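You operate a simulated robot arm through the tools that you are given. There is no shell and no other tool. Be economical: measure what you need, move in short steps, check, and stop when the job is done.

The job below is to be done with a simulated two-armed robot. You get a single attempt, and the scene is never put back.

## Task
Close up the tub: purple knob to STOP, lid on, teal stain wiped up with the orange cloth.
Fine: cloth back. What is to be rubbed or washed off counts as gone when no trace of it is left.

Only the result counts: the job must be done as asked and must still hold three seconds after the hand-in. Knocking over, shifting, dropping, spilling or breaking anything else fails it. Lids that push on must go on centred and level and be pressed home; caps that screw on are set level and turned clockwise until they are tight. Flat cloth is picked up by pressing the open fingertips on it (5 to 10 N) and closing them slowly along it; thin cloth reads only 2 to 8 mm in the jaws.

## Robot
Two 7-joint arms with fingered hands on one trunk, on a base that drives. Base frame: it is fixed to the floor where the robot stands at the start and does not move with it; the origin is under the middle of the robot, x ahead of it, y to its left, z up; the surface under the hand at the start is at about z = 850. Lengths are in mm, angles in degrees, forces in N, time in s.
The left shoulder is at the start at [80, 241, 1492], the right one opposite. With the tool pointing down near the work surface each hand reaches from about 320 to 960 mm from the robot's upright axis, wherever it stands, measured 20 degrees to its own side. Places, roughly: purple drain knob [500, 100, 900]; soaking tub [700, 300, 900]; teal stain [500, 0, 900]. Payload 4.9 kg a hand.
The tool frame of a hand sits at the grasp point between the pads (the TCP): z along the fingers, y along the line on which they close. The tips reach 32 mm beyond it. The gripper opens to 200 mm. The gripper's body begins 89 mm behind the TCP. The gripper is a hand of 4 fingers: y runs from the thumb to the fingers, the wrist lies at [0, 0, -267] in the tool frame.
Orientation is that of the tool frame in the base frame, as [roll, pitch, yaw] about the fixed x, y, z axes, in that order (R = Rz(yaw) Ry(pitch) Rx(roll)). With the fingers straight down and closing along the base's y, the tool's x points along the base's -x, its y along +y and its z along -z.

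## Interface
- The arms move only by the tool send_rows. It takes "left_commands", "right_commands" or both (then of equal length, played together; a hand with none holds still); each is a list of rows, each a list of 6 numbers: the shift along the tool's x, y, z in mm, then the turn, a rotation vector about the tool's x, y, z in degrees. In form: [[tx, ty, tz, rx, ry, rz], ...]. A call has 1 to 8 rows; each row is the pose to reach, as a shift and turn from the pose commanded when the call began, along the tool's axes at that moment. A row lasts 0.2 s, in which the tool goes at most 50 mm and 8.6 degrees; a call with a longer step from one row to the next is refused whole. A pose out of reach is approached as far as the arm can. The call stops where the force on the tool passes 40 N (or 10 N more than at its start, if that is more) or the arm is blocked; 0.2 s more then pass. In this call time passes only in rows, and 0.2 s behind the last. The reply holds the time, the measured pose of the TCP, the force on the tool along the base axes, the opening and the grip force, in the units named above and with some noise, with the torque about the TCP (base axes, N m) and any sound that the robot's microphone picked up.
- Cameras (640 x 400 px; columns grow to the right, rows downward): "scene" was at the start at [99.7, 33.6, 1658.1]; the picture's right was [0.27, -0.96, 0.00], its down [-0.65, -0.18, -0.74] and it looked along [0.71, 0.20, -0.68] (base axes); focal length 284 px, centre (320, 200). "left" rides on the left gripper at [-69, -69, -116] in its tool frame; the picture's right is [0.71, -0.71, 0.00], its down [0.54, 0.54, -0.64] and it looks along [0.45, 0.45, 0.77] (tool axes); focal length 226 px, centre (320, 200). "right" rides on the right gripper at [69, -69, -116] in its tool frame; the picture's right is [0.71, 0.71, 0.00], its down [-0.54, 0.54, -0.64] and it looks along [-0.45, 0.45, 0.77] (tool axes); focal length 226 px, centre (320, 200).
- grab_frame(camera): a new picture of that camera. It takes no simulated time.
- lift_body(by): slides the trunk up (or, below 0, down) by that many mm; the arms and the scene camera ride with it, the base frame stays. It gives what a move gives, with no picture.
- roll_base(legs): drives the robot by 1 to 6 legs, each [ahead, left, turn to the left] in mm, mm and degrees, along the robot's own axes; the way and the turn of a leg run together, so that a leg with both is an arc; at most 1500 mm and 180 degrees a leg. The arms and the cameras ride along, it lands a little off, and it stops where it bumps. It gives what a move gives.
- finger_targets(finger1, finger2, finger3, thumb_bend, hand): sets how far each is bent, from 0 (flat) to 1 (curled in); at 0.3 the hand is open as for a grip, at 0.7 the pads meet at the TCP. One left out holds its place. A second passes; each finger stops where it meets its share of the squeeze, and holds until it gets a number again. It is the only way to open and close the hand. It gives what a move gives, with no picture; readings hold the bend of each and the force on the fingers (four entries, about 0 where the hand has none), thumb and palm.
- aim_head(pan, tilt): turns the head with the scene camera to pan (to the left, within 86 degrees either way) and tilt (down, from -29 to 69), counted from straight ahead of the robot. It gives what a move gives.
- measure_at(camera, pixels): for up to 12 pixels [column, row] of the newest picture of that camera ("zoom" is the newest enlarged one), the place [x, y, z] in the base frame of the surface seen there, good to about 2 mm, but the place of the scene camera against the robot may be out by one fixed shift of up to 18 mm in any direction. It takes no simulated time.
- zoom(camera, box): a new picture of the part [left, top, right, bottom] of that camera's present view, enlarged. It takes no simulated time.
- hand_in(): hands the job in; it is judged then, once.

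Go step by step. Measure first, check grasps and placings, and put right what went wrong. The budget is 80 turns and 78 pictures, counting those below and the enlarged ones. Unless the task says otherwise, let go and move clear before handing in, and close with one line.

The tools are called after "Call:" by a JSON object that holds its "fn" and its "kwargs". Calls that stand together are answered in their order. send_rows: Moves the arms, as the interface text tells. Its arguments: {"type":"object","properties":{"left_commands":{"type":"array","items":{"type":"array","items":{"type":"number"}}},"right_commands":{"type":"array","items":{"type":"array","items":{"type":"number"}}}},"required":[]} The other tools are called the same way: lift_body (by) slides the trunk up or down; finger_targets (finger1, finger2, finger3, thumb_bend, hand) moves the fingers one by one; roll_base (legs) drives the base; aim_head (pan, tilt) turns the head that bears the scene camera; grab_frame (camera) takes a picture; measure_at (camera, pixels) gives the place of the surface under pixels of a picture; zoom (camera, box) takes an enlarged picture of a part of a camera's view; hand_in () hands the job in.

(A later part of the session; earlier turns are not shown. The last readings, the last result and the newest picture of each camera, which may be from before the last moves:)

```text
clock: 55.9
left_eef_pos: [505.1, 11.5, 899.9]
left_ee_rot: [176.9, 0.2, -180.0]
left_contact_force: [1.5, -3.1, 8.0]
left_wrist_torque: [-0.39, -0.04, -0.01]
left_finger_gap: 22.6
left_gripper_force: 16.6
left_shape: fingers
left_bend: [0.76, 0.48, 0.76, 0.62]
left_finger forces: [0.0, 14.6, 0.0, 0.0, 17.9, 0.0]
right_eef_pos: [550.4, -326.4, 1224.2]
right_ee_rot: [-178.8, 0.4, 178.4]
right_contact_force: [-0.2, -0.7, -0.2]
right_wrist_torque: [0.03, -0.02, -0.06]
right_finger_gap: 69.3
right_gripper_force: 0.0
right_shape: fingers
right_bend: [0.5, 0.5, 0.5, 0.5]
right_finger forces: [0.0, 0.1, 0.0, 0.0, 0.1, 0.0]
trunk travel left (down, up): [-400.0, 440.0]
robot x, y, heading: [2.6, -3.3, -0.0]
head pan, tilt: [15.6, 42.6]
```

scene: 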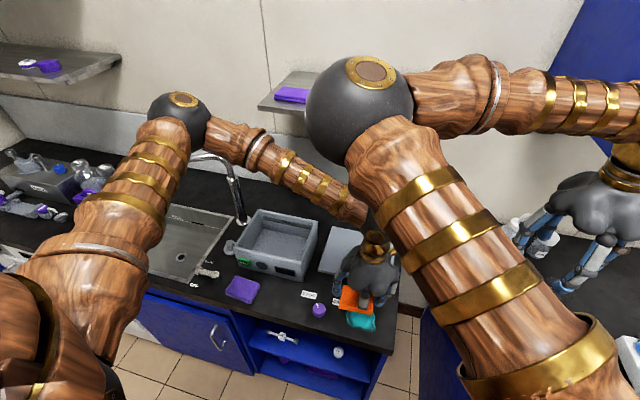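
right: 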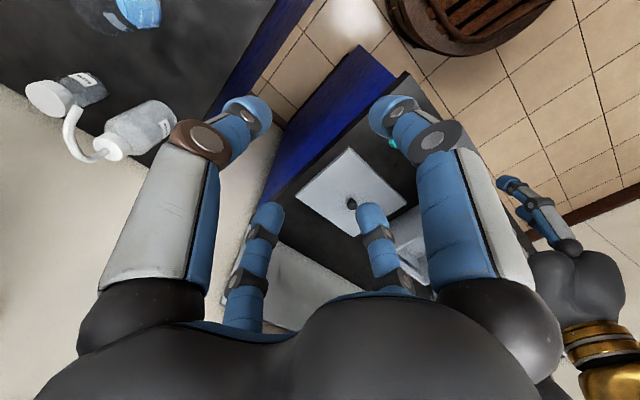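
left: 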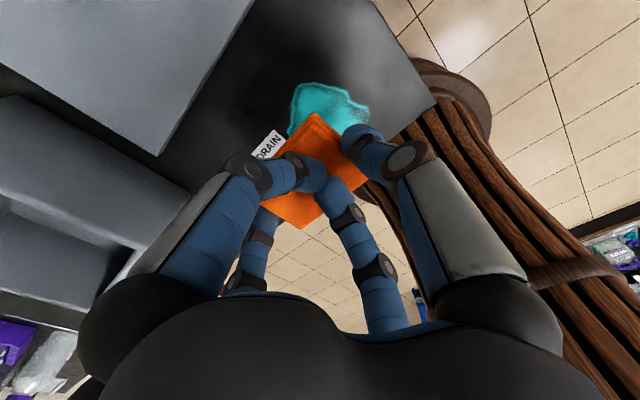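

The bearing flipped, so level is at about 1.8°. I'll set that, press slightly more and begin scrubbing strokes.

Call:
{"fn": "send_rows", "kwargs": {"left_commands": [[0, 0, 1, 1.2, 0, 0], [-25, 0, 1, 1.2, 0, 0], [-45, 0, 1, 1.2, 0, 0], [-15, 0, 1, 1.2, 0, 0], [20, 0, 1, 1.2, 0, 0], [20, 25, 1, 1.2, 0, 0], [-15, 25, 1, 1.2, 0, 0], [-45, 25, 1, 1.2, 0, 0]]}}

Call:
{"fn": "send_rows", "kwargs": {"left_commands": [[0, -25, 0, 0, 0, 0], [0, -50, 0, 0, 0, 0], [30, -50, 0, 0, 0, 0], [65, -50, 0, 0, 0, 0], [65, -20, 0, 0, 0, 0], [65, 5, 0, 0, 0, 0], [35, 0, 0, 0, 0, 0], [35, -25, 0, 0, 0, 0]]}}

Call:
{"fn": "grab_frame", "kwargs": {"camera": "left"}}

```text
clock: 57.7
left_eef_pos: [550.7, 38.3, 899.9]
left_ee_rot: [178.1, 0.2, -179.9]
left_contact_force: [-1.0, 0.8, 3.8]
left_wrist_torque: [0.07, 0.06, 0.0]
left_finger_gap: 23.0
left_gripper_force: 14.3
left_shape: fingers
left_bend: [0.81, 0.48, 0.81, 0.62]
left_finger forces: [0.1, 15.1, 0.1, 0.0, 14.2, 0.0]
right_eef_pos: [552.4, -325.7, 1225.1]
right_ee_rot: [-178.7, 0.4, 178.6]
right_contact_force: [0.0, 0.3, 0.2]
right_wrist_torque: [-0.02, -0.01, -0.01]
right_finger_gap: 69.2
right_gripper_force: 0.0
right_shape: fingers
right_bend: [0.5, 0.5, 0.5, 0.5]
right_finger forces: [0.0, 0.0, 0.1, 0.1, 0.0, 0.1]
trunk travel left (down, up): [-400.0, 440.0]
robot x, y, heading: [-4.4, 4.5, 0.1]
head pan, tilt: [15.6, 42.6]
```

```text
clock: 59.5
left_eef_pos: [515.3, 14.1, 898.6]
left_ee_rot: [178.0, 0.2, -179.8]
left_contact_force: [1.0, 0.7, 2.8]
left_wrist_torque: [0.19, -0.04, -0.08]
left_finger_gap: 34.2
left_gripper_force: 14.2
left_shape: fingers
left_bend: [0.98, 0.47, 0.98, 0.63]
left_finger forces: [0.0, 14.7, 0.1, 0.0, 13.6, 0.1]
right_eef_pos: [552.8, -325.3, 1225.0]
right_ee_rot: [-178.7, 0.3, 178.5]
right_contact_force: [0.9, -0.3, 0.2]
right_wrist_torque: [0.03, -0.03, 0.01]
right_finger_gap: 69.2
right_gripper_force: 0.1
right_shape: fingers
right_bend: [0.5, 0.5, 0.5, 0.5]
right_finger forces: [0.1, 0.0, 0.1, 0.0, 0.0, 0.1]
trunk travel left (down, up): [-400.0, 440.0]
robot x, y, heading: [1.7, -0.6, 0.2]
head pan, tilt: [15.6, 42.6]
```

```text
34 pictures are left
```

left: 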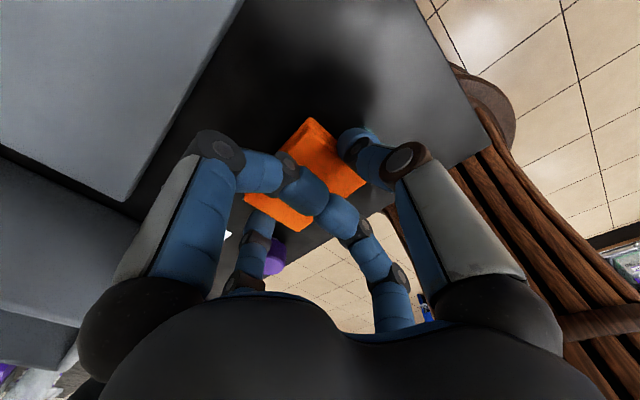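

No teal shows around the cloth now. I'll lift and move the hand aside (toward -x is impossible, so up) to inspect the whole stain area.

Call:
{"fn": "send_rows", "kwargs": {"left_commands": [[0, 0, -30, 0, 0, 0], [0, 0, -75, 0, 0, 0], [0, 20, -80, 0, 0, 0], [0, 60, -80, 0, 0, 0], [0, 100, -80, 0, 0, 0], [0, 130, -80, 0, 0, 0]]}}

Call:
{"fn": "grab_frame", "kwargs": {"camera": "left"}}

Call:
{"fn": "zoom", "kwargs": {"camera": "scene", "box": [220, 200, 420, 360]}}

```text
clock: 60.9
left_eef_pos: [514.2, 141.2, 982.9]
left_ee_rot: [178.1, 0.2, 179.9]
left_contact_force: [-0.6, 0.2, -0.5]
left_wrist_torque: [-0.03, -0.03, 0.0]
left_finger_gap: 34.0
left_gripper_force: 14.3
left_shape: fingers
left_bend: [0.98, 0.47, 0.98, 0.63]
left_finger forces: [0.0, 14.2, 0.1, 0.1, 14.2, 0.1]
right_eef_pos: [550.6, -325.2, 1225.7]
right_ee_rot: [-178.6, 0.4, 178.4]
right_contact_force: [-0.3, 0.4, -0.2]
right_wrist_torque: [-0.04, 0.01, -0.01]
right_finger_gap: 69.2
right_gripper_force: 0.1
right_shape: fingers
right_bend: [0.5, 0.5, 0.5, 0.5]
right_finger forces: [0.0, 0.0, 0.0, 0.1, 0.1, 0.0]
trunk travel left (down, up): [-400.0, 440.0]
robot x, y, heading: [-1.3, -2.0, 0.1]
head pan, tilt: [15.6, 42.6]
```

```text
33 pictures are left
```

left: 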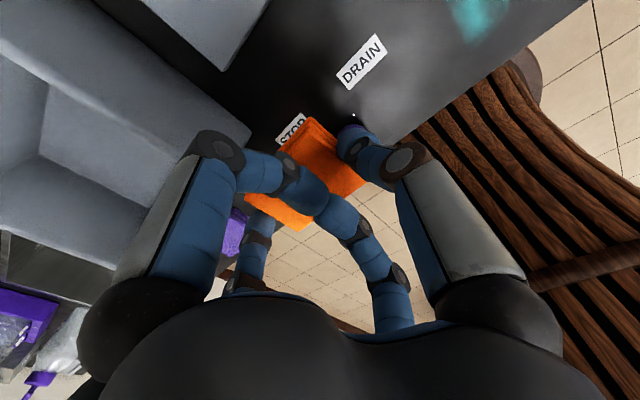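

```text
2.50 times, centred on (320, 280) of scene
```

zoom: 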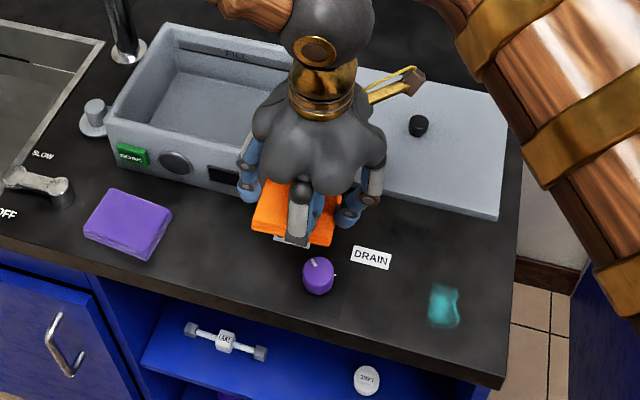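

A faint patch is left at (480,15) in the left view. I'll measure it.

Call:
{"fn": "measure_at", "kwargs": {"camera": "left", "pixels": [[452, 5], [478, 40], [508, 8], [480, 15], [475, 2]]}}

Call:
{"fn": "measure_at", "kwargs": {"camera": "zoom", "pixels": [[445, 307], [430, 300], [458, 292], [432, 325], [457, 325], [318, 275], [445, 288]]}}

```text
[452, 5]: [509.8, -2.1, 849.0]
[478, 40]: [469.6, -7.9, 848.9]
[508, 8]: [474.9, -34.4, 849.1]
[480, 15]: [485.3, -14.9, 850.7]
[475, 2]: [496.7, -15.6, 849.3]
```

```text
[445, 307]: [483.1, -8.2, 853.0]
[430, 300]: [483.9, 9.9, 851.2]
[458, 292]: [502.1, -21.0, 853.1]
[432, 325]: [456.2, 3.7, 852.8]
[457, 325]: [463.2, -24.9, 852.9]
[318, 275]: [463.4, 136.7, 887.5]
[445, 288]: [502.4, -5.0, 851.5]
```

The residue spans x 468-510, y -35 to 0. I'll return with the cloth centred there and press down.

Call:
{"fn": "send_rows", "kwargs": {"left_commands": [[8, -45, 0, 0, 0, 0], [16, -90, 0, 0, 0, 0], [22, -130, 0, 0, 0, 0], [26, -158, 10, 0, 0, 0], [26, -158, 50, 0, 0, 0], [26, -158, 72, 0, 0, 0], [26, -158, 78, 0, 0, 0], [26, -158, 80, 0, 0, 0]]}}

```text
clock: 62.7
left_eef_pos: [490.2, -15.8, 899.6]
left_ee_rot: [178.2, 0.3, -180.0]
left_contact_force: [0.5, -2.2, 9.0]
left_wrist_torque: [0.32, 0.04, -0.01]
left_finger_gap: 34.0
left_gripper_force: 14.5
left_shape: fingers
left_bend: [0.98, 0.47, 0.98, 0.63]
left_finger forces: [0.0, 13.3, 0.0, 0.1, 15.3, 0.0]
right_eef_pos: [550.8, -326.7, 1225.7]
right_ee_rot: [-178.8, 0.5, 178.4]
right_contact_force: [0.3, -0.6, 0.4]
right_wrist_torque: [-0.01, -0.02, 0.01]
right_finger_gap: 69.0
right_gripper_force: 0.0
right_shape: fingers
right_bend: [0.5, 0.5, 0.5, 0.5]
right_finger forces: [0.0, 0.0, 0.1, 0.1, 0.0, 0.0]
trunk travel left (down, up): [-400.0, 440.0]
robot x, y, heading: [-0.7, -0.7, 0.1]
head pan, tilt: [15.6, 42.6]
```

9 N contact over the residue. I'll scrub over it in both directions, with a slight level correction.

Call:
{"fn": "send_rows", "kwargs": {"left_commands": [[0, 0, 0.5, -0.8, 0, 0], [-25, 0, 0.5, -0.8, 0, 0], [0, 0, 0.5, -0.8, 0, 0], [20, 0, 0.5, -0.8, 0, 0], [20, -22, 0.5, -0.8, 0, 0], [0, -22, 0.5, -0.8, 0, 0], [-25, -22, 0.5, -0.8, 0, 0], [-25, 10, 0.5, -0.8, 0, 0]]}}

Call:
{"fn": "send_rows", "kwargs": {"left_commands": [[25, 0, 0.5, 0, 0, 0], [48, 0, 0.5, 0, 0, 0], [48, 20, 0.5, 0, 0, 0], [15, 20, 0.5, 0, 0, 0], [-20, 20, 0.5, 0, 0, 0], [-20, 0, 0.5, 0, 0, 0], [0, -20, 0.5, 0, 0, 0], [25, -35, 0.5, 0, 0, 0]]}}

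Call:
{"fn": "send_rows", "kwargs": {"left_commands": [[0, 0, -30, 0, 0, 0], [0, 0, -75, 0, 0, 0], [-10, 40, -80, 0, 0, 0], [-20, 80, -80, 0, 0, 0], [-30, 120, -80, 0, 0, 0], [-40, 160, -80, 0, 0, 0], [-40, 200, -80, 0, 0, 0]]}}

Call:
{"fn": "zoom", "kwargs": {"camera": "scene", "box": [220, 200, 420, 360]}}

```text
clock: 64.5
left_eef_pos: [513.6, -4.8, 897.4]
left_ee_rot: [177.3, 0.2, -180.0]
left_contact_force: [0.9, -3.1, 8.3]
left_wrist_torque: [-0.07, -0.07, -0.01]
left_finger_gap: 34.4
left_gripper_force: 14.9
left_shape: fingers
left_bend: [0.98, 0.47, 0.98, 0.63]
left_finger forces: [0.0, 13.6, 0.1, 0.1, 16.7, 0.0]
right_eef_pos: [551.4, -325.2, 1225.5]
right_ee_rot: [-178.7, 0.4, 178.4]
right_contact_force: [-0.7, 0.2, -0.3]
right_wrist_torque: [-0.02, -0.04, 0.01]
right_finger_gap: 69.4
right_gripper_force: 0.1
right_shape: fingers
right_bend: [0.5, 0.5, 0.5, 0.5]
right_finger forces: [0.0, 0.0, 0.0, 0.0, 0.0, 0.0]
trunk travel left (down, up): [-400.0, 440.0]
robot x, y, heading: [-2.9, 0.7, -0.0]
head pan, tilt: [15.6, 42.6]
```

```text
clock: 66.3
left_eef_pos: [489.8, -40.4, 896.9]
left_ee_rot: [177.3, 0.4, -179.9]
left_contact_force: [5.3, 1.6, 16.0]
left_wrist_torque: [0.51, -0.25, -0.16]
left_finger_gap: 32.1
left_gripper_force: 15.2
left_shape: fingers
left_bend: [0.98, 0.47, 0.98, 0.64]
left_finger forces: [0.1, 16.1, 0.0, 0.0, 13.9, 0.0]
right_eef_pos: [552.2, -325.3, 1225.5]
right_ee_rot: [-178.8, 0.4, 178.5]
right_contact_force: [-0.3, 0.6, -0.4]
right_wrist_torque: [0.03, 0.0, 0.0]
right_finger_gap: 69.2
right_gripper_force: 0.1
right_shape: fingers
right_bend: [0.5, 0.5, 0.5, 0.5]
right_finger forces: [0.1, 0.1, 0.0, 0.0, 0.0, 0.0]
trunk travel left (down, up): [-400.0, 440.0]
robot x, y, heading: [-0.9, -1.8, 0.3]
head pan, tilt: [15.6, 42.6]
```

```text
clock: 67.9
left_eef_pos: [528.3, 157.4, 983.8]
left_ee_rot: [177.4, 0.2, -180.0]
left_contact_force: [-0.4, -0.1, 0.5]
left_wrist_torque: [-0.07, -0.01, 0.03]
left_finger_gap: 33.4
left_gripper_force: 13.8
left_shape: fingers
left_bend: [0.98, 0.47, 0.98, 0.63]
left_finger forces: [0.0, 14.0, 0.0, 0.0, 14.0, 0.1]
right_eef_pos: [551.7, -323.6, 1225.5]
right_ee_rot: [-178.7, 0.4, 178.5]
right_contact_force: [-0.5, -0.2, 0.5]
right_wrist_torque: [-0.06, -0.02, -0.03]
right_finger_gap: 69.3
right_gripper_force: 0.1
right_shape: fingers
right_bend: [0.5, 0.5, 0.5, 0.5]
right_finger forces: [0.0, 0.0, 0.0, 0.0, 0.1, 0.0]
trunk travel left (down, up): [-400.0, 440.0]
robot x, y, heading: [0.1, 0.4, -0.2]
head pan, tilt: [15.6, 42.6]
```

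```text
2.50 times, centred on (320, 280) of scene
```

zoom: 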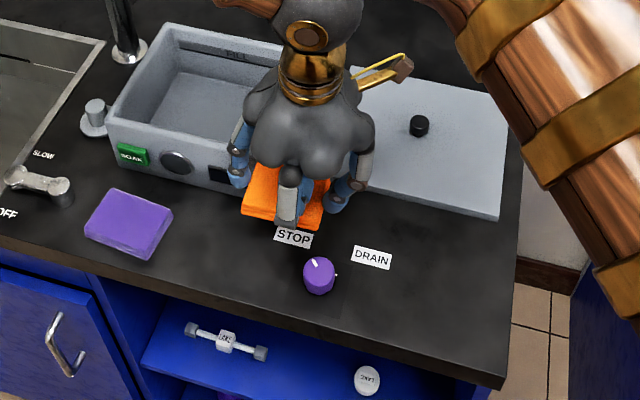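

The stain area looks clean. I'll check it enlarged, and take a left view to see how the cloth sits in the hand.

Call:
{"fn": "zoom", "kwargs": {"camera": "scene", "box": [340, 270, 440, 350]}}

Call:
{"fn": "grab_frame", "kwargs": {"camera": "left"}}

```text
5.00 times, centred on (390, 310) of scene
```

zoom: 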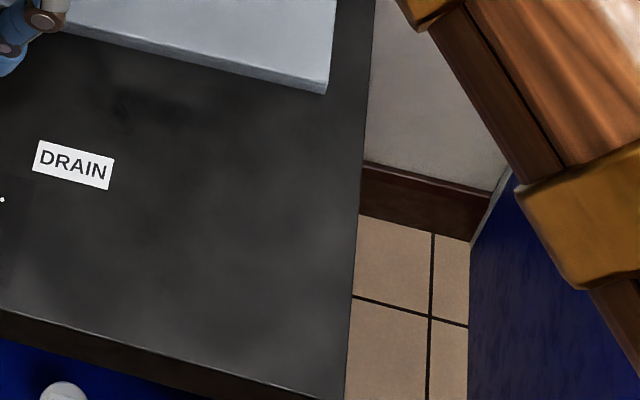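

```text
29 pictures are left
```

left: 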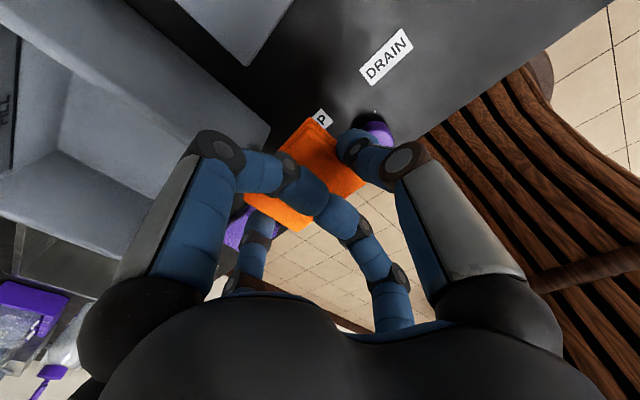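

No trace of the stain is left. I'll measure the cloth's corners in the hand to compute the put-back pose.

Call:
{"fn": "measure_at", "kwargs": {"camera": "left", "pixels": [[316, 124], [360, 182], [335, 150], [288, 215], [298, 227], [250, 200], [340, 196], [247, 245], [230, 235]]}}

```text
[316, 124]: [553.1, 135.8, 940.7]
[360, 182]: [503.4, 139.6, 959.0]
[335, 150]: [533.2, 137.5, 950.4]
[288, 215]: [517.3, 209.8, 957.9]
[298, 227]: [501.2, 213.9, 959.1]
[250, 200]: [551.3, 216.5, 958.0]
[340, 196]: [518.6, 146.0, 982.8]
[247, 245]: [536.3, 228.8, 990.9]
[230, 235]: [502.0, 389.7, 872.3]
```

The cloth centre sits 19 mm to +y of the TCP. I'll carry it back so that its centre comes over (484,252), stopping about 25 mm above the counter.

Call:
{"fn": "send_rows", "kwargs": {"left_commands": [[20, 10, 0, 0, 0, 0], [35, 40, 0, 0, 0, 0], [43, 73, 0, 0, 0, 0], [43, 73, 35, 0, 0, 0], [43, 73, 62, 0, 0, 0]]}}

Call:
{"fn": "grab_frame", "kwargs": {"camera": "left"}}

Call:
{"fn": "zoom", "kwargs": {"camera": "scene", "box": [210, 230, 350, 330]}}

```text
clock: 69.1
left_eef_pos: [485.4, 232.7, 925.6]
left_ee_rot: [177.4, 0.1, 180.0]
left_contact_force: [0.0, 0.3, 0.0]
left_wrist_torque: [-0.03, 0.01, 0.01]
left_finger_gap: 33.7
left_gripper_force: 14.0
left_shape: fingers
left_bend: [0.98, 0.47, 0.98, 0.63]
left_finger forces: [0.0, 14.0, 0.1, 0.0, 14.0, 0.0]
right_eef_pos: [552.4, -324.9, 1225.1]
right_ee_rot: [-178.7, 0.5, 178.5]
right_contact_force: [0.0, 0.1, -0.4]
right_wrist_torque: [-0.02, 0.02, -0.01]
right_finger_gap: 69.4
right_gripper_force: 0.1
right_shape: fingers
right_bend: [0.5, 0.5, 0.5, 0.5]
right_finger forces: [0.0, 0.1, 0.0, 0.0, 0.1, 0.1]
trunk travel left (down, up): [-400.0, 440.0]
robot x, y, heading: [2.8, 3.2, -0.1]
head pan, tilt: [15.6, 42.6]
```

```text
28 pictures are left
```

left: 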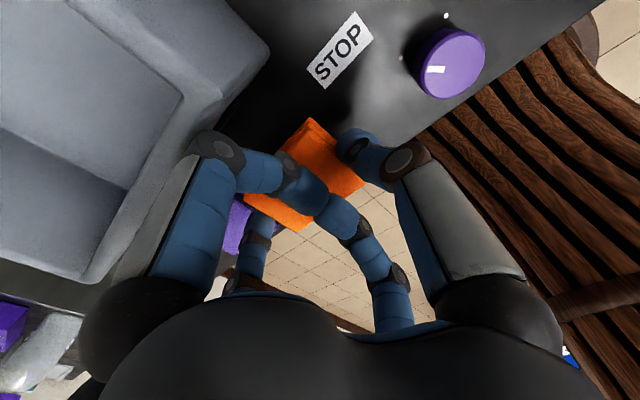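

```text
4.00 times, centred on (280, 280) of scene
```

zoom: 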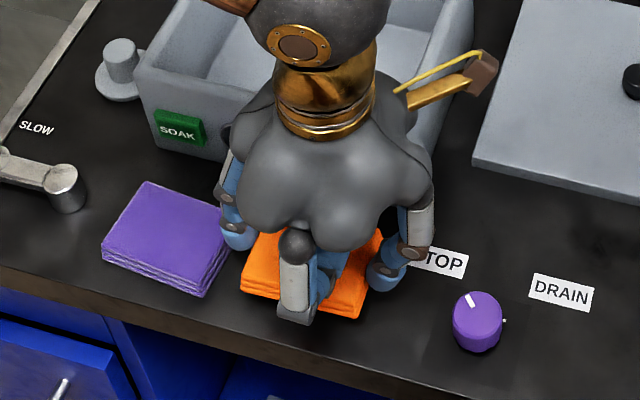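

The cloth is above its old place and the tub sign hasn't moved. I'll lower it to touch and release with the thumb first.

Call:
{"fn": "send_rows", "kwargs": {"left_commands": [[0, 0, 14, 0, 0, 0], [0, 0, 23, 0, 0, 0], [0, 0, 26, 0, 0, 0], [0, 0, 28, 0, 0, 0]]}}

Call:
{"fn": "finger_targets", "kwargs": {"hand": "left", "thumb_bend": 0.5, "finger2": 0.47}}

Call:
{"fn": "zoom", "kwargs": {"camera": "scene", "box": [210, 230, 350, 330]}}

```text
clock: 70.1
left_eef_pos: [484.6, 233.4, 899.0]
left_ee_rot: [177.3, 0.1, -179.9]
left_contact_force: [-8.0, -0.7, 2.3]
left_wrist_torque: [0.01, -0.41, -0.01]
left_finger_gap: 33.5
left_gripper_force: 18.5
left_shape: fingers
left_bend: [0.97, 0.47, 0.98, 0.63]
left_finger forces: [7.6, 14.0, 0.0, 0.1, 14.0, 0.0]
right_eef_pos: [550.4, -325.8, 1225.2]
right_ee_rot: [-178.8, 0.4, 178.6]
right_contact_force: [-0.2, -0.4, 0.0]
right_wrist_torque: [0.02, 0.0, 0.0]
right_finger_gap: 69.2
right_gripper_force: 0.0
right_shape: fingers
right_bend: [0.5, 0.5, 0.5, 0.5]
right_finger forces: [0.1, 0.0, 0.1, 0.0, 0.0, 0.0]
trunk travel left (down, up): [-400.0, 440.0]
robot x, y, heading: [2.7, 0.5, 0.1]
head pan, tilt: [15.6, 42.6]
```

```text
clock: 71.1
left_eef_pos: [484.9, 232.8, 898.1]
left_ee_rot: [177.4, 0.1, 180.0]
left_contact_force: [-7.6, 0.5, 0.8]
left_wrist_torque: [0.0, -0.29, -0.02]
left_finger_gap: 57.0
left_gripper_force: 4.0
left_shape: fingers
left_bend: [0.97, 0.47, 0.98, 0.5]
left_finger forces: [8.0, 0.1, 0.0, 0.0, 0.0, 0.0]
right_eef_pos: [551.3, -325.5, 1225.2]
right_ee_rot: [-178.8, 0.4, 178.5]
right_contact_force: [-0.1, 0.3, -0.1]
right_wrist_torque: [-0.02, -0.04, 0.0]
right_finger_gap: 69.2
right_gripper_force: 0.0
right_shape: fingers
right_bend: [0.5, 0.5, 0.5, 0.5]
right_finger forces: [0.1, 0.1, 0.0, 0.0, 0.0, 0.1]
trunk travel left (down, up): [-400.0, 440.0]
robot x, y, heading: [0.5, 2.7, -0.0]
head pan, tilt: [15.6, 42.6]
```

```text
4.00 times, centred on (280, 280) of scene
```

zoom: 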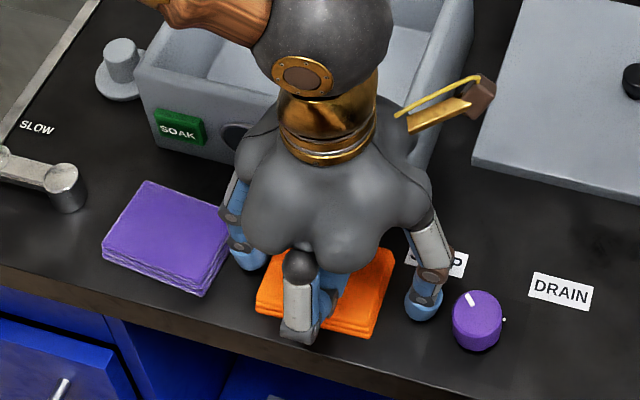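

The cloth is released. Finger1's knuckle leans lightly (8 N) on the tub, so I'll back off slightly, rise and look at both cloths from above.

Call:
{"fn": "send_rows", "kwargs": {"left_commands": [[4, 0, -5, 0, 0, 0], [4, 0, -35, 0, 0, 0], [4, 0, -75, 0, 0, 0], [4, 0, -120, 0, 0, 0], [4, 0, -165, 2.6, 0, 0], [4, 0, -190, 2.6, 0, 0]]}}

Call:
{"fn": "grab_frame", "kwargs": {"camera": "left"}}

Call:
{"fn": "zoom", "kwargs": {"camera": "scene", "box": [210, 230, 350, 330]}}

```text
clock: 72.5
left_eef_pos: [481.5, 222.9, 1089.0]
left_ee_rot: [180.0, 0.2, 180.0]
left_contact_force: [0.2, -0.6, 0.0]
left_wrist_torque: [-0.02, -0.02, -0.02]
left_finger_gap: 56.8
left_gripper_force: 0.1
left_shape: fingers
left_bend: [0.97, 0.47, 0.98, 0.5]
left_finger forces: [0.1, 0.1, 0.0, 0.1, 0.0, 0.0]
right_eef_pos: [552.2, -326.4, 1225.5]
right_ee_rot: [-178.8, 0.4, 178.5]
right_contact_force: [0.1, 0.3, 0.1]
right_wrist_torque: [0.02, -0.01, 0.04]
right_finger_gap: 68.9
right_gripper_force: 0.1
right_shape: fingers
right_bend: [0.5, 0.5, 0.5, 0.5]
right_finger forces: [0.0, 0.0, 0.1, 0.1, 0.1, 0.0]
trunk travel left (down, up): [-400.0, 440.0]
robot x, y, heading: [-1.2, -0.1, -0.1]
head pan, tilt: [15.6, 42.6]
```

```text
25 pictures are left
```

left: 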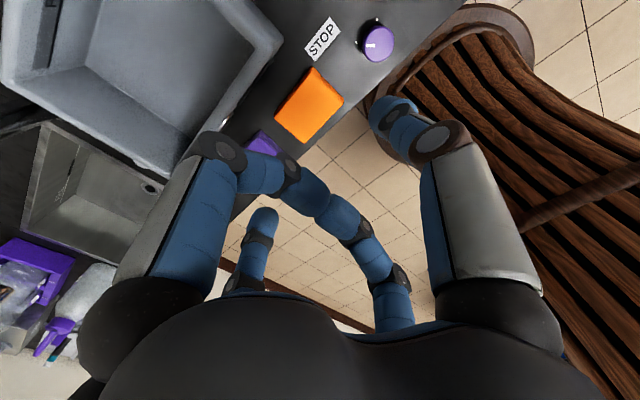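

```text
4.00 times, centred on (280, 280) of scene
```

zoom: 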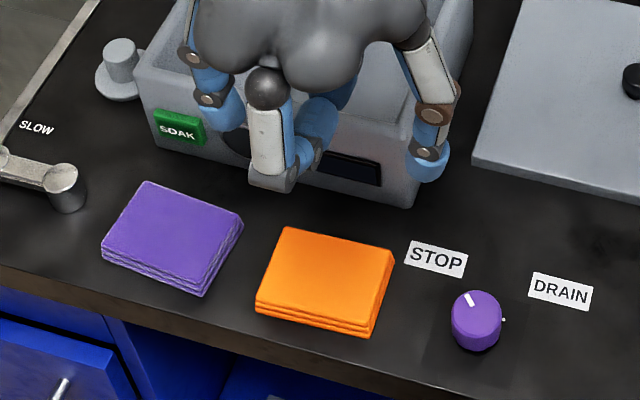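

Both cloths are visible now. I'll measure the purple cloth, the orange one, the lever and reference points in this enlarged scene view, using the knob to calibrate.

Call:
{"fn": "measure_at", "kwargs": {"camera": "zoom", "pixels": [[150, 184], [106, 248], [204, 284], [239, 218], [287, 230], [260, 300], [370, 325], [391, 252], [475, 305], [65, 178], [70, 205], [45, 185]]}}

Call:
{"fn": "measure_at", "kwargs": {"camera": "left", "pixels": [[316, 72], [342, 104], [308, 140], [277, 120], [262, 138], [375, 43], [310, 103]]}}

```text
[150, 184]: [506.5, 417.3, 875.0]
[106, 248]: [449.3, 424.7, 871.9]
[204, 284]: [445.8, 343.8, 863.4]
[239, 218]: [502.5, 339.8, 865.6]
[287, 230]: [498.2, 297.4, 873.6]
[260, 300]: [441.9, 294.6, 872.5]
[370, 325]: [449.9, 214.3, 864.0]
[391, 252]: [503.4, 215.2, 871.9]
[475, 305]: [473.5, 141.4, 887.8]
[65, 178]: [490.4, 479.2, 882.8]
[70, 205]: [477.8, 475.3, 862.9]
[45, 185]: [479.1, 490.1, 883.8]
```

```text
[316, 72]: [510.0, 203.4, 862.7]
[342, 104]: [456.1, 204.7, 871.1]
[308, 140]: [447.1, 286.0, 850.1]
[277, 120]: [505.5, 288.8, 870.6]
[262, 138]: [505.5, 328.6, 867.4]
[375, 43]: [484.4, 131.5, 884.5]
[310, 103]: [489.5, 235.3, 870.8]
```

After calibration (scene reads about -8,+10 mm), the purple cloth now spans y≈331-411, versus about 318-399 at first, so it moved about 12 mm. I'll straddle it along y with thumb and finger2 and nudge it back by closing finger2.

Call:
{"fn": "finger_targets", "kwargs": {"hand": "left", "finger2": 0.49, "thumb_bend": 0.54}}

Call:
{"fn": "send_rows", "kwargs": {"left_commands": [[2, 35, 0, 0, 0, 0], [4, 70, 10, 0, 0, 0], [7, 105, 50, 0, 0, 0], [9, 140, 95, 0, 0, 0], [9, 140, 135, 0, 0, 0], [9, 140, 155, 0, 0, 0]]}}

Call:
{"fn": "zoom", "kwargs": {"camera": "scene", "box": [190, 220, 330, 320]}}

Call:
{"fn": "grab_frame", "kwargs": {"camera": "left"}}

```text
clock: 73.5
left_eef_pos: [482.4, 223.8, 1088.8]
left_ee_rot: [180.0, 0.2, -180.0]
left_contact_force: [0.3, 0.0, 0.5]
left_wrist_torque: [-0.01, 0.02, 0.04]
left_finger_gap: 48.7
left_gripper_force: 0.1
left_shape: fingers
left_bend: [0.97, 0.49, 0.98, 0.54]
left_finger forces: [0.0, 0.0, 0.0, 0.1, 0.0, 0.1]
right_eef_pos: [552.4, -325.0, 1224.9]
right_ee_rot: [-178.8, 0.3, 178.5]
right_contact_force: [0.0, -0.3, 0.1]
right_wrist_torque: [0.01, 0.02, -0.01]
right_finger_gap: 69.2
right_gripper_force: 0.1
right_shape: fingers
right_bend: [0.5, 0.5, 0.5, 0.5]
right_finger forces: [0.0, 0.1, 0.0, 0.1, 0.0, 0.0]
trunk travel left (down, up): [-400.0, 440.0]
robot x, y, heading: [0.8, -1.3, 0.1]
head pan, tilt: [15.6, 42.6]
```

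```text
refused: row 3 steps farther than a row can; nothing moved
```

```text
4.00 times, centred on (260, 270) of scene
```

zoom: 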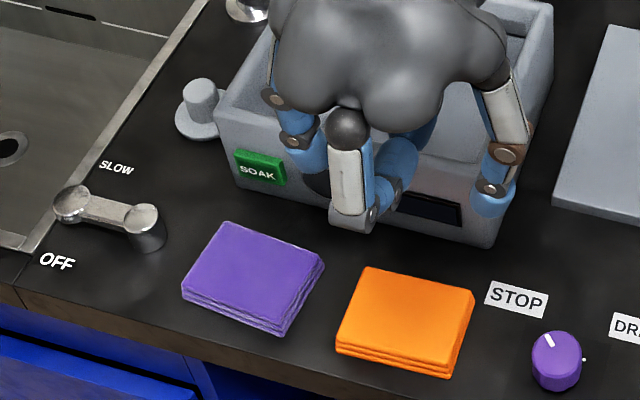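

```text
22 pictures are left
```

left: 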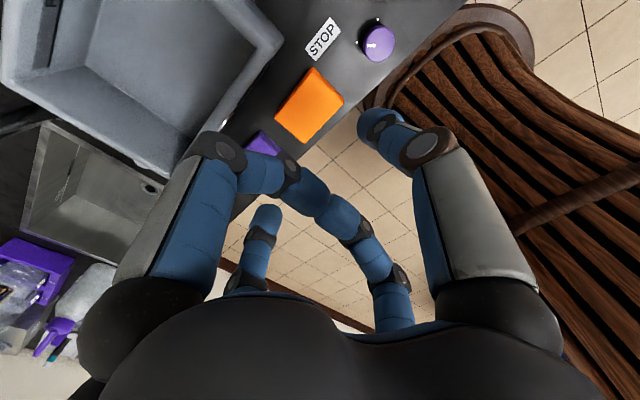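

The move was refused because a step was too long. I'll resend it with shorter rows.

Call:
{"fn": "send_rows", "kwargs": {"left_commands": [[2, 35, 0, 0, 0, 0], [5, 75, 5, 0, 0, 0], [7, 110, 35, 0, 0, 0], [10, 139, 70, 0, 0, 0], [10, 139, 105, 0, 0, 0], [10, 139, 135, 0, 0, 0], [10, 139, 155, 0, 0, 0]]}}

Call:
{"fn": "zoom", "kwargs": {"camera": "scene", "box": [190, 220, 330, 320]}}

```text
clock: 75.1
left_eef_pos: [471.7, 362.4, 933.4]
left_ee_rot: [179.9, 0.3, -180.0]
left_contact_force: [0.0, 0.7, 0.0]
left_wrist_torque: [-0.03, 0.02, -0.01]
left_finger_gap: 48.7
left_gripper_force: 0.0
left_shape: fingers
left_bend: [0.97, 0.49, 0.98, 0.54]
left_finger forces: [0.1, 0.1, 0.0, 0.0, 0.1, 0.0]
right_eef_pos: [552.3, -325.8, 1224.7]
right_ee_rot: [-178.7, 0.4, 178.5]
right_contact_force: [-0.7, 0.5, -0.1]
right_wrist_torque: [-0.03, -0.02, 0.0]
right_finger_gap: 69.4
right_gripper_force: 0.0
right_shape: fingers
right_bend: [0.5, 0.5, 0.5, 0.5]
right_finger forces: [0.1, 0.1, 0.0, 0.1, 0.1, 0.0]
trunk travel left (down, up): [-400.0, 440.0]
robot x, y, heading: [0.7, -2.5, 0.1]
head pan, tilt: [15.6, 42.6]
```

```text
4.00 times, centred on (260, 270) of scene
```

zoom: 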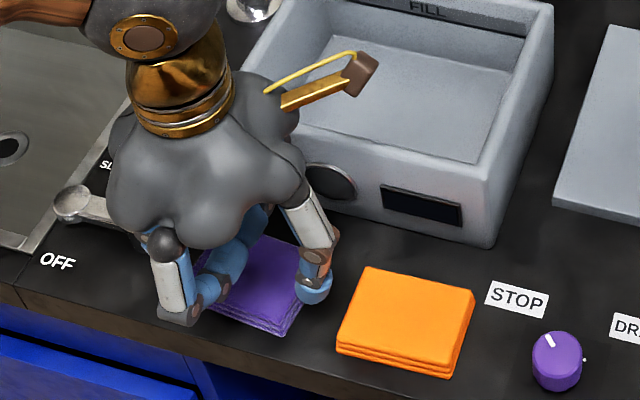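

The thumb lines up with the gap between the cloths. I'll descend in small steps.

Call:
{"fn": "send_rows", "kwargs": {"left_commands": [[0, 0, 8, 0, 0, 0], [0, 0, 15, 0, 0, 0], [0, 0, 20, 0, 0, 0], [0, 0, 24, 0, 0, 0], [0, 0, 28, 0, 0, 0]]}}

Call:
{"fn": "finger_targets", "kwargs": {"hand": "left", "finger2": 0.54}}

Call:
{"fn": "zoom", "kwargs": {"camera": "scene", "box": [190, 220, 330, 320]}}

```text
clock: 76.3
left_eef_pos: [472.2, 364.0, 906.0]
left_ee_rot: [179.9, 0.1, 180.0]
left_contact_force: [-0.4, -0.2, -0.6]
left_wrist_torque: [0.01, 0.0, 0.01]
left_finger_gap: 48.5
left_gripper_force: 0.1
left_shape: fingers
left_bend: [0.97, 0.49, 0.98, 0.54]
left_finger forces: [0.1, 0.1, 0.0, 0.1, 0.0, 0.0]
right_eef_pos: [551.8, -325.9, 1224.4]
right_ee_rot: [-178.7, 0.4, 178.5]
right_contact_force: [0.0, -0.6, 0.6]
right_wrist_torque: [0.03, 0.0, 0.02]
right_finger_gap: 69.1
right_gripper_force: 0.2
right_shape: fingers
right_bend: [0.5, 0.5, 0.5, 0.5]
right_finger forces: [0.0, 0.0, 0.1, 0.0, 0.0, 0.0]
trunk travel left (down, up): [-400.0, 440.0]
robot x, y, heading: [-2.1, -2.6, -0.0]
head pan, tilt: [15.6, 42.6]
```

```text
clock: 77.3
left_eef_pos: [472.5, 363.9, 904.9]
left_ee_rot: [179.8, 0.3, 179.9]
left_contact_force: [0.1, 0.1, -0.3]
left_wrist_torque: [0.01, 0.0, 0.04]
left_finger_gap: 51.1
left_gripper_force: 1.9
left_shape: fingers
left_bend: [0.97, 0.52, 0.98, 0.53]
left_finger forces: [0.1, 2.2, 0.1, 0.1, 2.4, 0.0]
right_eef_pos: [551.3, -325.2, 1225.1]
right_ee_rot: [-178.8, 0.5, 178.5]
right_contact_force: [-0.3, -0.8, 0.0]
right_wrist_torque: [-0.01, -0.02, 0.01]
right_finger_gap: 69.4
right_gripper_force: 0.1
right_shape: fingers
right_bend: [0.5, 0.5, 0.5, 0.5]
right_finger forces: [0.1, 0.1, 0.0, 0.0, 0.1, 0.1]
trunk travel left (down, up): [-400.0, 440.0]
robot x, y, heading: [-1.7, -0.4, 0.0]
head pan, tilt: [15.6, 42.6]
```

```text
4.00 times, centred on (260, 270) of scene
```

zoom: 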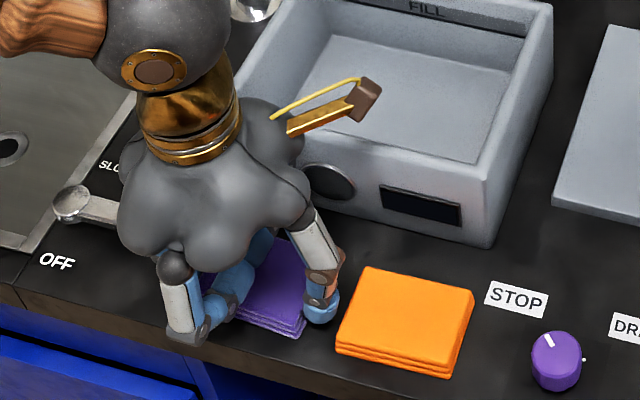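

The cloth is now lightly clamped at 2 N, and its bottom corner moved from about (283,336) to about (300,338), roughly the shift wanted. I'll release, rise and check.

Call:
{"fn": "finger_targets", "kwargs": {"hand": "left", "finger2": 0.48}}

Call:
{"fn": "send_rows", "kwargs": {"left_commands": [[0, 0, -15, 0, 0, 0], [0, 0, -45, 0, 0, 0], [0, 0, -85, 0, 0, 0], [0, 0, -130, 0, 0, 0], [-40, -20, -150, 0, 0, 0], [-80, -40, -160, 0, 0, 0], [-120, -60, -170, 0, 0, 0]]}}

Call:
{"fn": "zoom", "kwargs": {"camera": "scene", "box": [210, 230, 350, 330]}}

```text
clock: 78.3
left_eef_pos: [471.3, 362.8, 905.8]
left_ee_rot: [179.9, 0.1, 180.0]
left_contact_force: [-0.6, -0.2, 0.0]
left_wrist_torque: [-0.01, 0.01, -0.01]
left_finger_gap: 49.2
left_gripper_force: 0.0
left_shape: fingers
left_bend: [0.97, 0.48, 0.98, 0.54]
left_finger forces: [0.0, 0.0, 0.0, 0.0, 0.1, 0.1]
right_eef_pos: [551.3, -325.6, 1225.5]
right_ee_rot: [-178.8, 0.4, 178.6]
right_contact_force: [0.2, 0.2, -0.1]
right_wrist_torque: [0.02, -0.01, 0.01]
right_finger_gap: 69.3
right_gripper_force: 0.1
right_shape: fingers
right_bend: [0.5, 0.5, 0.5, 0.5]
right_finger forces: [0.0, 0.1, 0.0, 0.1, 0.0, 0.0]
trunk travel left (down, up): [-400.0, 440.0]
robot x, y, heading: [2.2, 0.5, -0.2]
head pan, tilt: [15.6, 42.6]
```

```text
clock: 79.9
left_eef_pos: [592.5, 302.2, 1073.4]
left_ee_rot: [179.8, 0.1, -179.8]
left_contact_force: [0.7, 0.7, 0.0]
left_wrist_torque: [-0.01, 0.01, 0.0]
left_finger_gap: 48.8
left_gripper_force: 0.0
left_shape: fingers
left_bend: [0.97, 0.48, 0.98, 0.54]
left_finger forces: [0.0, 0.0, 0.0, 0.1, 0.0, 0.1]
right_eef_pos: [553.6, -326.1, 1224.7]
right_ee_rot: [-178.8, 0.5, 178.6]
right_contact_force: [0.2, -0.5, 0.9]
right_wrist_torque: [0.02, 0.0, 0.04]
right_finger_gap: 69.2
right_gripper_force: 0.1
right_shape: fingers
right_bend: [0.5, 0.5, 0.5, 0.5]
right_finger forces: [0.0, 0.0, 0.1, 0.1, 0.0, 0.0]
trunk travel left (down, up): [-400.0, 440.0]
robot x, y, heading: [-3.2, -0.9, 0.3]
head pan, tilt: [15.6, 42.6]
```

```text
4.00 times, centred on (280, 280) of scene
```

zoom: 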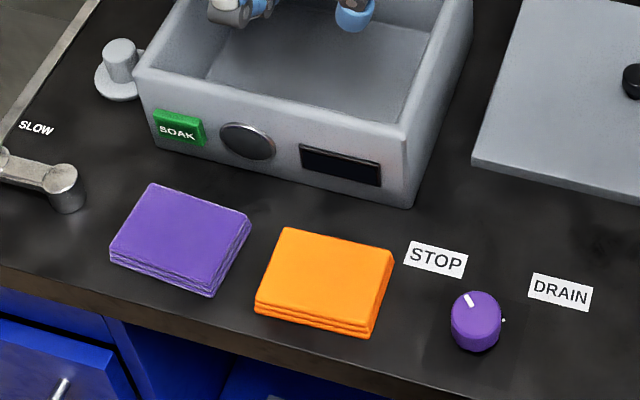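

The purple cloth is back to within about 5 mm of its first place. Next is the lid: I'll open the fingers and move over its handle at about (709,51,889).

Call:
{"fn": "finger_targets", "kwargs": {"hand": "left", "finger1": 0.55, "finger2": 0.55, "finger3": 0.55, "thumb_bend": 0.55}}

Call:
{"fn": "send_rows", "kwargs": {"left_commands": [[-15, -31, 0, 0, 0, 0], [-30, -64, 0, 0, 0, 0], [-45, -97, 0, 0, 0, 0], [-60, -130, 0, 0, 0, 0], [-75, -162, 0, 0, 0, 0], [-90, -195, 0, 0, 0, 0], [-105, -226, 0, 0, 0, 0], [-117, -251, 20, 0, 0, 0]]}}

Call:
{"fn": "grab_frame", "kwargs": {"camera": "left"}}

Call:
{"fn": "zoom", "kwargs": {"camera": "scene", "box": [200, 180, 420, 320]}}

```text
clock: 80.9
left_eef_pos: [591.7, 303.1, 1074.7]
left_ee_rot: [179.8, 0.1, 179.9]
left_contact_force: [0.4, 0.0, -0.6]
left_wrist_torque: [-0.02, -0.03, 0.0]
left_finger_gap: 51.1
left_gripper_force: 0.0
left_shape: fingers
left_bend: [0.55, 0.55, 0.55, 0.55]
left_finger forces: [0.1, 0.0, 0.1, 0.0, 0.1, 0.1]
right_eef_pos: [552.2, -325.6, 1224.5]
right_ee_rot: [-178.9, 0.4, 178.6]
right_contact_force: [0.0, 0.2, -0.1]
right_wrist_torque: [0.02, -0.01, 0.01]
right_finger_gap: 69.5
right_gripper_force: 0.0
right_shape: fingers
right_bend: [0.5, 0.5, 0.5, 0.5]
right_finger forces: [0.0, 0.0, 0.1, 0.0, 0.0, 0.0]
trunk travel left (down, up): [-400.0, 440.0]
robot x, y, heading: [-5.8, 0.9, 0.1]
head pan, tilt: [15.6, 42.6]
```

```text
clock: 82.7
left_eef_pos: [706.4, 52.3, 1057.9]
left_ee_rot: [179.8, 0.3, -180.0]
left_contact_force: [-0.8, 0.0, -0.1]
left_wrist_torque: [-0.03, -0.1, -0.04]
left_finger_gap: 50.9
left_gripper_force: 0.1
left_shape: fingers
left_bend: [0.55, 0.55, 0.55, 0.55]
left_finger forces: [0.0, 0.1, 0.0, 0.0, 0.0, 0.0]
right_eef_pos: [549.7, -324.6, 1226.7]
right_ee_rot: [-178.7, 0.5, 178.5]
right_contact_force: [-0.2, 0.0, 0.0]
right_wrist_torque: [0.0, -0.02, 0.0]
right_finger_gap: 69.1
right_gripper_force: 0.1
right_shape: fingers
right_bend: [0.5, 0.5, 0.5, 0.5]
right_finger forces: [0.0, 0.1, 0.0, 0.0, 0.1, 0.1]
trunk travel left (down, up): [-400.0, 440.0]
robot x, y, heading: [1.3, -1.3, 0.4]
head pan, tilt: [15.6, 42.6]
```

```text
18 pictures are left
```

left: 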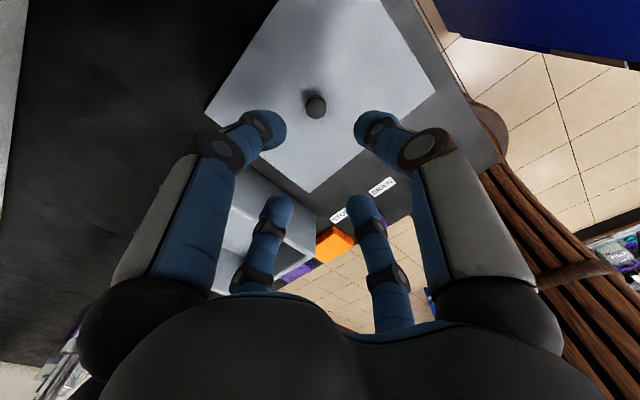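

```text
2.86 times, centred on (310, 250) of scene
```

zoom: 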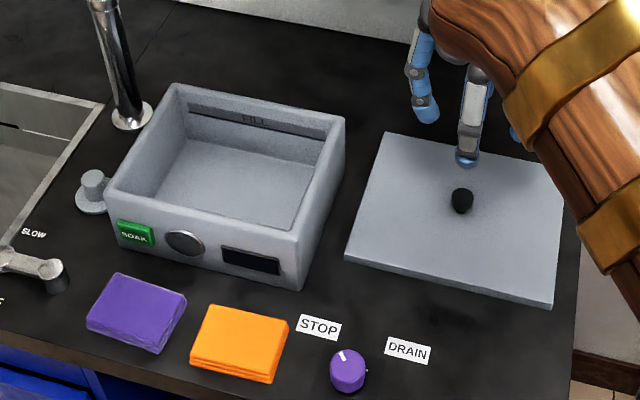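

The whole tub rim shows in this view (corners at about (106,190), (299,234), (176,86), (345,120)). I'll measure tub, lid and handle in both cameras; the handle and lid give the scene offset.

Call:
{"fn": "measure_at", "kwargs": {"camera": "zoom", "pixels": [[108, 189], [297, 232], [177, 88], [342, 120], [200, 210], [260, 102], [142, 138], [322, 172], [461, 191], [388, 135], [347, 256], [551, 302]]}}

Call:
{"fn": "measure_at", "kwargs": {"camera": "left", "pixels": [[316, 102], [307, 105], [325, 105], [315, 96], [316, 117], [209, 108], [433, 93], [311, 190], [372, 142], [380, 5], [340, 160], [290, 70]]}}

```text
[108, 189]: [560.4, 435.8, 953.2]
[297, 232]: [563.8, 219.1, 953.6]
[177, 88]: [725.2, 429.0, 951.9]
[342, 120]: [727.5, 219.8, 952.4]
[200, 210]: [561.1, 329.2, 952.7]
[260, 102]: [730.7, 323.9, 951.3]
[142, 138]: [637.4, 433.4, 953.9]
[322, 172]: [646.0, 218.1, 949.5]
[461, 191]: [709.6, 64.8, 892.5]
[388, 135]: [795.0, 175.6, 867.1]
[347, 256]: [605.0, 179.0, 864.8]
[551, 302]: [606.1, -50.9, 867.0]
```

```text
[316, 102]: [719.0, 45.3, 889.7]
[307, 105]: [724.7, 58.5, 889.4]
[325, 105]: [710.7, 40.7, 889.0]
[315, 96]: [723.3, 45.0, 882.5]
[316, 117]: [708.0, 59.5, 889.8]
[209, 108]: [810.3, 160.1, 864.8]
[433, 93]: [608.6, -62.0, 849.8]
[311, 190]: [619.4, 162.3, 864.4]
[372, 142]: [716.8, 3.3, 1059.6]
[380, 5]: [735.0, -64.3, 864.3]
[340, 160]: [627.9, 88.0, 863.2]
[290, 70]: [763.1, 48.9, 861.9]
```

The lid is about 191×227 with its centre at (713,50), and the handle at (714,51) with top z 890. The tub centre differs by several mm between the two cameras, so I'll view the tub rim with the left camera from above before taking the lid.

Call:
{"fn": "finger_targets", "kwargs": {"hand": "left", "finger1": 0.69, "finger2": 0.69, "finger3": 0.69, "thumb_bend": 0.69}}

Call:
{"fn": "send_rows", "kwargs": {"left_commands": [[4, 28, -32, 0, 0, 0], [9, 62, -60, 0, 0, 0], [14, 96, -88, 0, 0, 0], [19, 130, -116, 0, 0, 0], [24, 164, -144, 0, 0, 0], [29, 198, -172, 0, 0, 0], [34, 230, -200, 0, 0, 0], [37, 257, -226, 0, 0, 0]]}}

Call:
{"fn": "grab_frame", "kwargs": {"camera": "left"}}

```text
clock: 83.7
left_eef_pos: [707.3, 53.3, 1057.8]
left_ee_rot: [179.9, 0.3, -180.0]
left_contact_force: [0.5, -0.3, 0.6]
left_wrist_torque: [0.03, -0.02, 0.01]
left_finger_gap: 3.7
left_gripper_force: 0.1
left_shape: fingers
left_bend: [0.68, 0.69, 0.69, 0.69]
left_finger forces: [0.1, 0.1, 0.1, 0.0, 0.1, 0.1]
right_eef_pos: [548.9, -325.2, 1225.8]
right_ee_rot: [-178.8, 0.5, 178.5]
right_contact_force: [-0.8, 0.0, 0.1]
right_wrist_torque: [-0.01, 0.0, 0.03]
right_finger_gap: 68.8
right_gripper_force: 0.0
right_shape: fingers
right_bend: [0.5, 0.5, 0.5, 0.5]
right_finger forces: [0.0, 0.0, 0.0, 0.0, 0.1, 0.0]
trunk travel left (down, up): [-400.0, 440.0]
robot x, y, heading: [-0.6, -1.1, -0.1]
head pan, tilt: [15.6, 42.6]
```

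```text
clock: 84.9
left_eef_pos: [680.1, 211.4, 1184.6]
left_ee_rot: [179.4, -1.4, 179.2]
left_contact_force: [-1.6, 3.5, -7.4]
left_wrist_torque: [-0.25, -0.09, 0.04]
left_finger_gap: 3.3
left_gripper_force: 0.1
left_shape: fingers
left_bend: [0.69, 0.69, 0.69, 0.69]
left_finger forces: [0.0, 0.1, 0.1, 0.0, 0.1, 0.1]
right_eef_pos: [553.6, -327.6, 1224.1]
right_ee_rot: [-178.9, 0.3, 178.4]
right_contact_force: [-0.3, 0.6, 1.0]
right_wrist_torque: [-0.02, 0.03, -0.01]
right_finger_gap: 69.3
right_gripper_force: 0.0
right_shape: fingers
right_bend: [0.5, 0.5, 0.5, 0.5]
right_finger forces: [0.0, 0.1, 0.0, 0.0, 0.0, 0.0]
trunk travel left (down, up): [-400.0, 440.0]
robot x, y, heading: [0.1, -1.5, -0.0]
head pan, tilt: [15.6, 42.6]
stopped in row 6 (left hand): the force on the tool passed its limit at 171 N (the readings are from after the stop); the commanded pose is now the measured one
```

```text
16 pictures are left
```

left: 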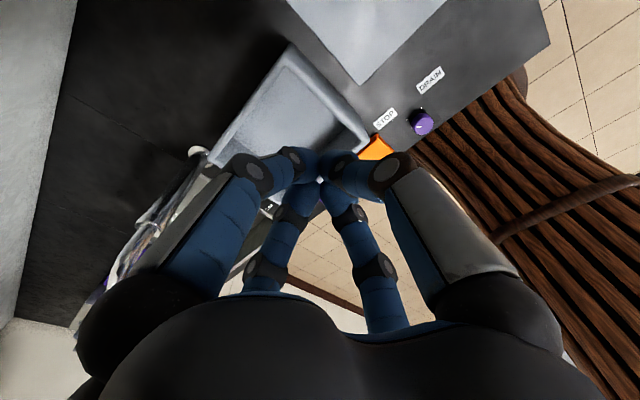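

The hand bumped something at 171 N, probably the wall shelf above. I'll back away down and toward the robot, then look.

Call:
{"fn": "send_rows", "kwargs": {"left_commands": [[12, 0, 20, 0, 0, 0], [45, 10, 40, 0, 0, 0], [80, 20, 40, 0, 0, 0]]}}

Call:
{"fn": "grab_frame", "kwargs": {"camera": "scene"}}

```text
clock: 85.7
left_eef_pos: [594.4, 234.2, 1151.5]
left_ee_rot: [179.6, -0.9, 179.3]
left_contact_force: [-0.2, 0.6, 0.1]
left_wrist_torque: [0.0, -0.03, -0.02]
left_finger_gap: 3.1
left_gripper_force: 0.0
left_shape: fingers
left_bend: [0.69, 0.69, 0.69, 0.69]
left_finger forces: [0.0, 0.0, 0.0, 0.0, 0.2, 0.1]
right_eef_pos: [548.9, -326.9, 1226.8]
right_ee_rot: [-178.7, 0.5, 178.3]
right_contact_force: [-1.2, 0.3, 0.3]
right_wrist_torque: [-0.02, -0.07, 0.01]
right_finger_gap: 69.3
right_gripper_force: 0.1
right_shape: fingers
right_bend: [0.5, 0.5, 0.5, 0.5]
right_finger forces: [0.1, 0.1, 0.1, 0.0, 0.0, 0.0]
trunk travel left (down, up): [-400.0, 440.0]
robot x, y, heading: [2.4, -2.4, -0.0]
head pan, tilt: [15.6, 42.6]
```

```text
15 pictures are left
```

scene: 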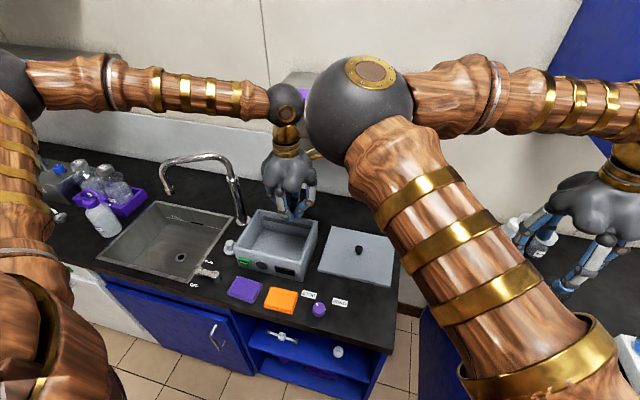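

The scene looks intact. The last left picture shows three tub-rim corners at (290,47), (365,145) and (208,158); I'll measure along those edges.

Call:
{"fn": "measure_at", "kwargs": {"camera": "left", "pixels": [[290, 48], [291, 46], [364, 142], [330, 95], [325, 93], [333, 98], [250, 103], [246, 102], [211, 156], [230, 126], [343, 110], [270, 74]]}}

```text
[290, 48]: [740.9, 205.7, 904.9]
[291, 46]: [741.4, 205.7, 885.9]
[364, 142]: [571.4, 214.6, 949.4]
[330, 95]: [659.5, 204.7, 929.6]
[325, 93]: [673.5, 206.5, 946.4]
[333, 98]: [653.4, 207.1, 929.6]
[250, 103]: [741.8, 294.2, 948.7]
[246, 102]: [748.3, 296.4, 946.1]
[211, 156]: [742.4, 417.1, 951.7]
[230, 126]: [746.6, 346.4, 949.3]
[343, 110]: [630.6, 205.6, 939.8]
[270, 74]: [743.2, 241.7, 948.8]
```

The tub's outer right side is y≈205 and its back x≈749. I'll move to the lid handle, levelling the hand, and take an unobstructed close scene view of the tub on the way.

Call:
{"fn": "finger_targets", "kwargs": {"hand": "left", "finger1": 0.57, "finger2": 0.57, "finger3": 0.57, "thumb_bend": 0.57}}

Call:
{"fn": "send_rows", "kwargs": {"left_commands": [[-10, -30, 20, 0.4, -0.9, -0.7], [-30, -65, 40, 0.4, -0.9, -0.7], [-55, -100, 60, 0.4, -0.9, -0.7], [-80, -135, 80, 0.4, -0.9, -0.7], [-102, -165, 100, 0.4, -0.9, -0.7], [-120, -183, 130, 0.4, -0.9, -0.7], [-120, -183, 165, 0.4, -0.9, -0.7]]}}

Call:
{"fn": "grab_frame", "kwargs": {"camera": "left"}}

Call:
{"fn": "zoom", "kwargs": {"camera": "scene", "box": [228, 200, 328, 285]}}

```text
clock: 86.7
left_eef_pos: [599.0, 235.1, 1149.2]
left_ee_rot: [179.5, -1.1, 179.3]
left_contact_force: [0.3, 0.1, 0.3]
left_wrist_torque: [0.0, 0.02, -0.02]
left_finger_gap: 47.2
left_gripper_force: 0.0
left_shape: fingers
left_bend: [0.56, 0.56, 0.56, 0.56]
left_finger forces: [0.1, 0.0, 0.0, 0.0, 0.1, 0.0]
right_eef_pos: [551.2, -327.9, 1225.3]
right_ee_rot: [-178.8, 0.4, 178.3]
right_contact_force: [-0.3, 0.1, 0.3]
right_wrist_torque: [-0.01, 0.03, 0.0]
right_finger_gap: 69.2
right_gripper_force: 0.1
right_shape: fingers
right_bend: [0.5, 0.5, 0.5, 0.5]
right_finger forces: [0.0, 0.1, 0.0, 0.0, 0.0, 0.0]
trunk travel left (down, up): [-400.0, 440.0]
robot x, y, heading: [-0.8, -0.3, -0.1]
head pan, tilt: [15.6, 42.6]
```

```text
clock: 88.3
left_eef_pos: [711.8, 51.9, 982.5]
left_ee_rot: [-179.9, -0.1, 180.0]
left_contact_force: [-0.3, 0.2, -0.4]
left_wrist_torque: [-0.03, 0.07, 0.0]
left_finger_gap: 47.5
left_gripper_force: 0.0
left_shape: fingers
left_bend: [0.56, 0.56, 0.56, 0.56]
left_finger forces: [0.0, 0.0, 0.1, 0.0, 0.1, 0.0]
right_eef_pos: [551.6, -325.5, 1225.0]
right_ee_rot: [-178.7, 0.3, 178.4]
right_contact_force: [0.4, -0.6, 0.5]
right_wrist_torque: [-0.06, 0.01, 0.06]
right_finger_gap: 69.1
right_gripper_force: 0.0
right_shape: fingers
right_bend: [0.5, 0.5, 0.5, 0.5]
right_finger forces: [0.0, 0.1, 0.0, 0.1, 0.0, 0.0]
trunk travel left (down, up): [-400.0, 440.0]
robot x, y, heading: [1.0, -0.8, 0.1]
head pan, tilt: [15.6, 42.6]
```

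```text
14 pictures are left
```

left: 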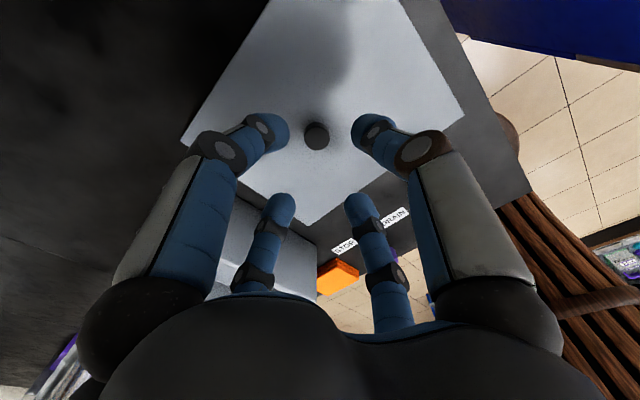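

```text
4.71 times, centred on (278, 242) of scene
```

zoom: 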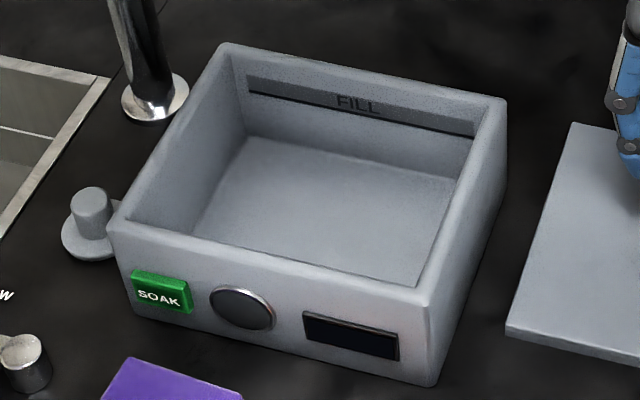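

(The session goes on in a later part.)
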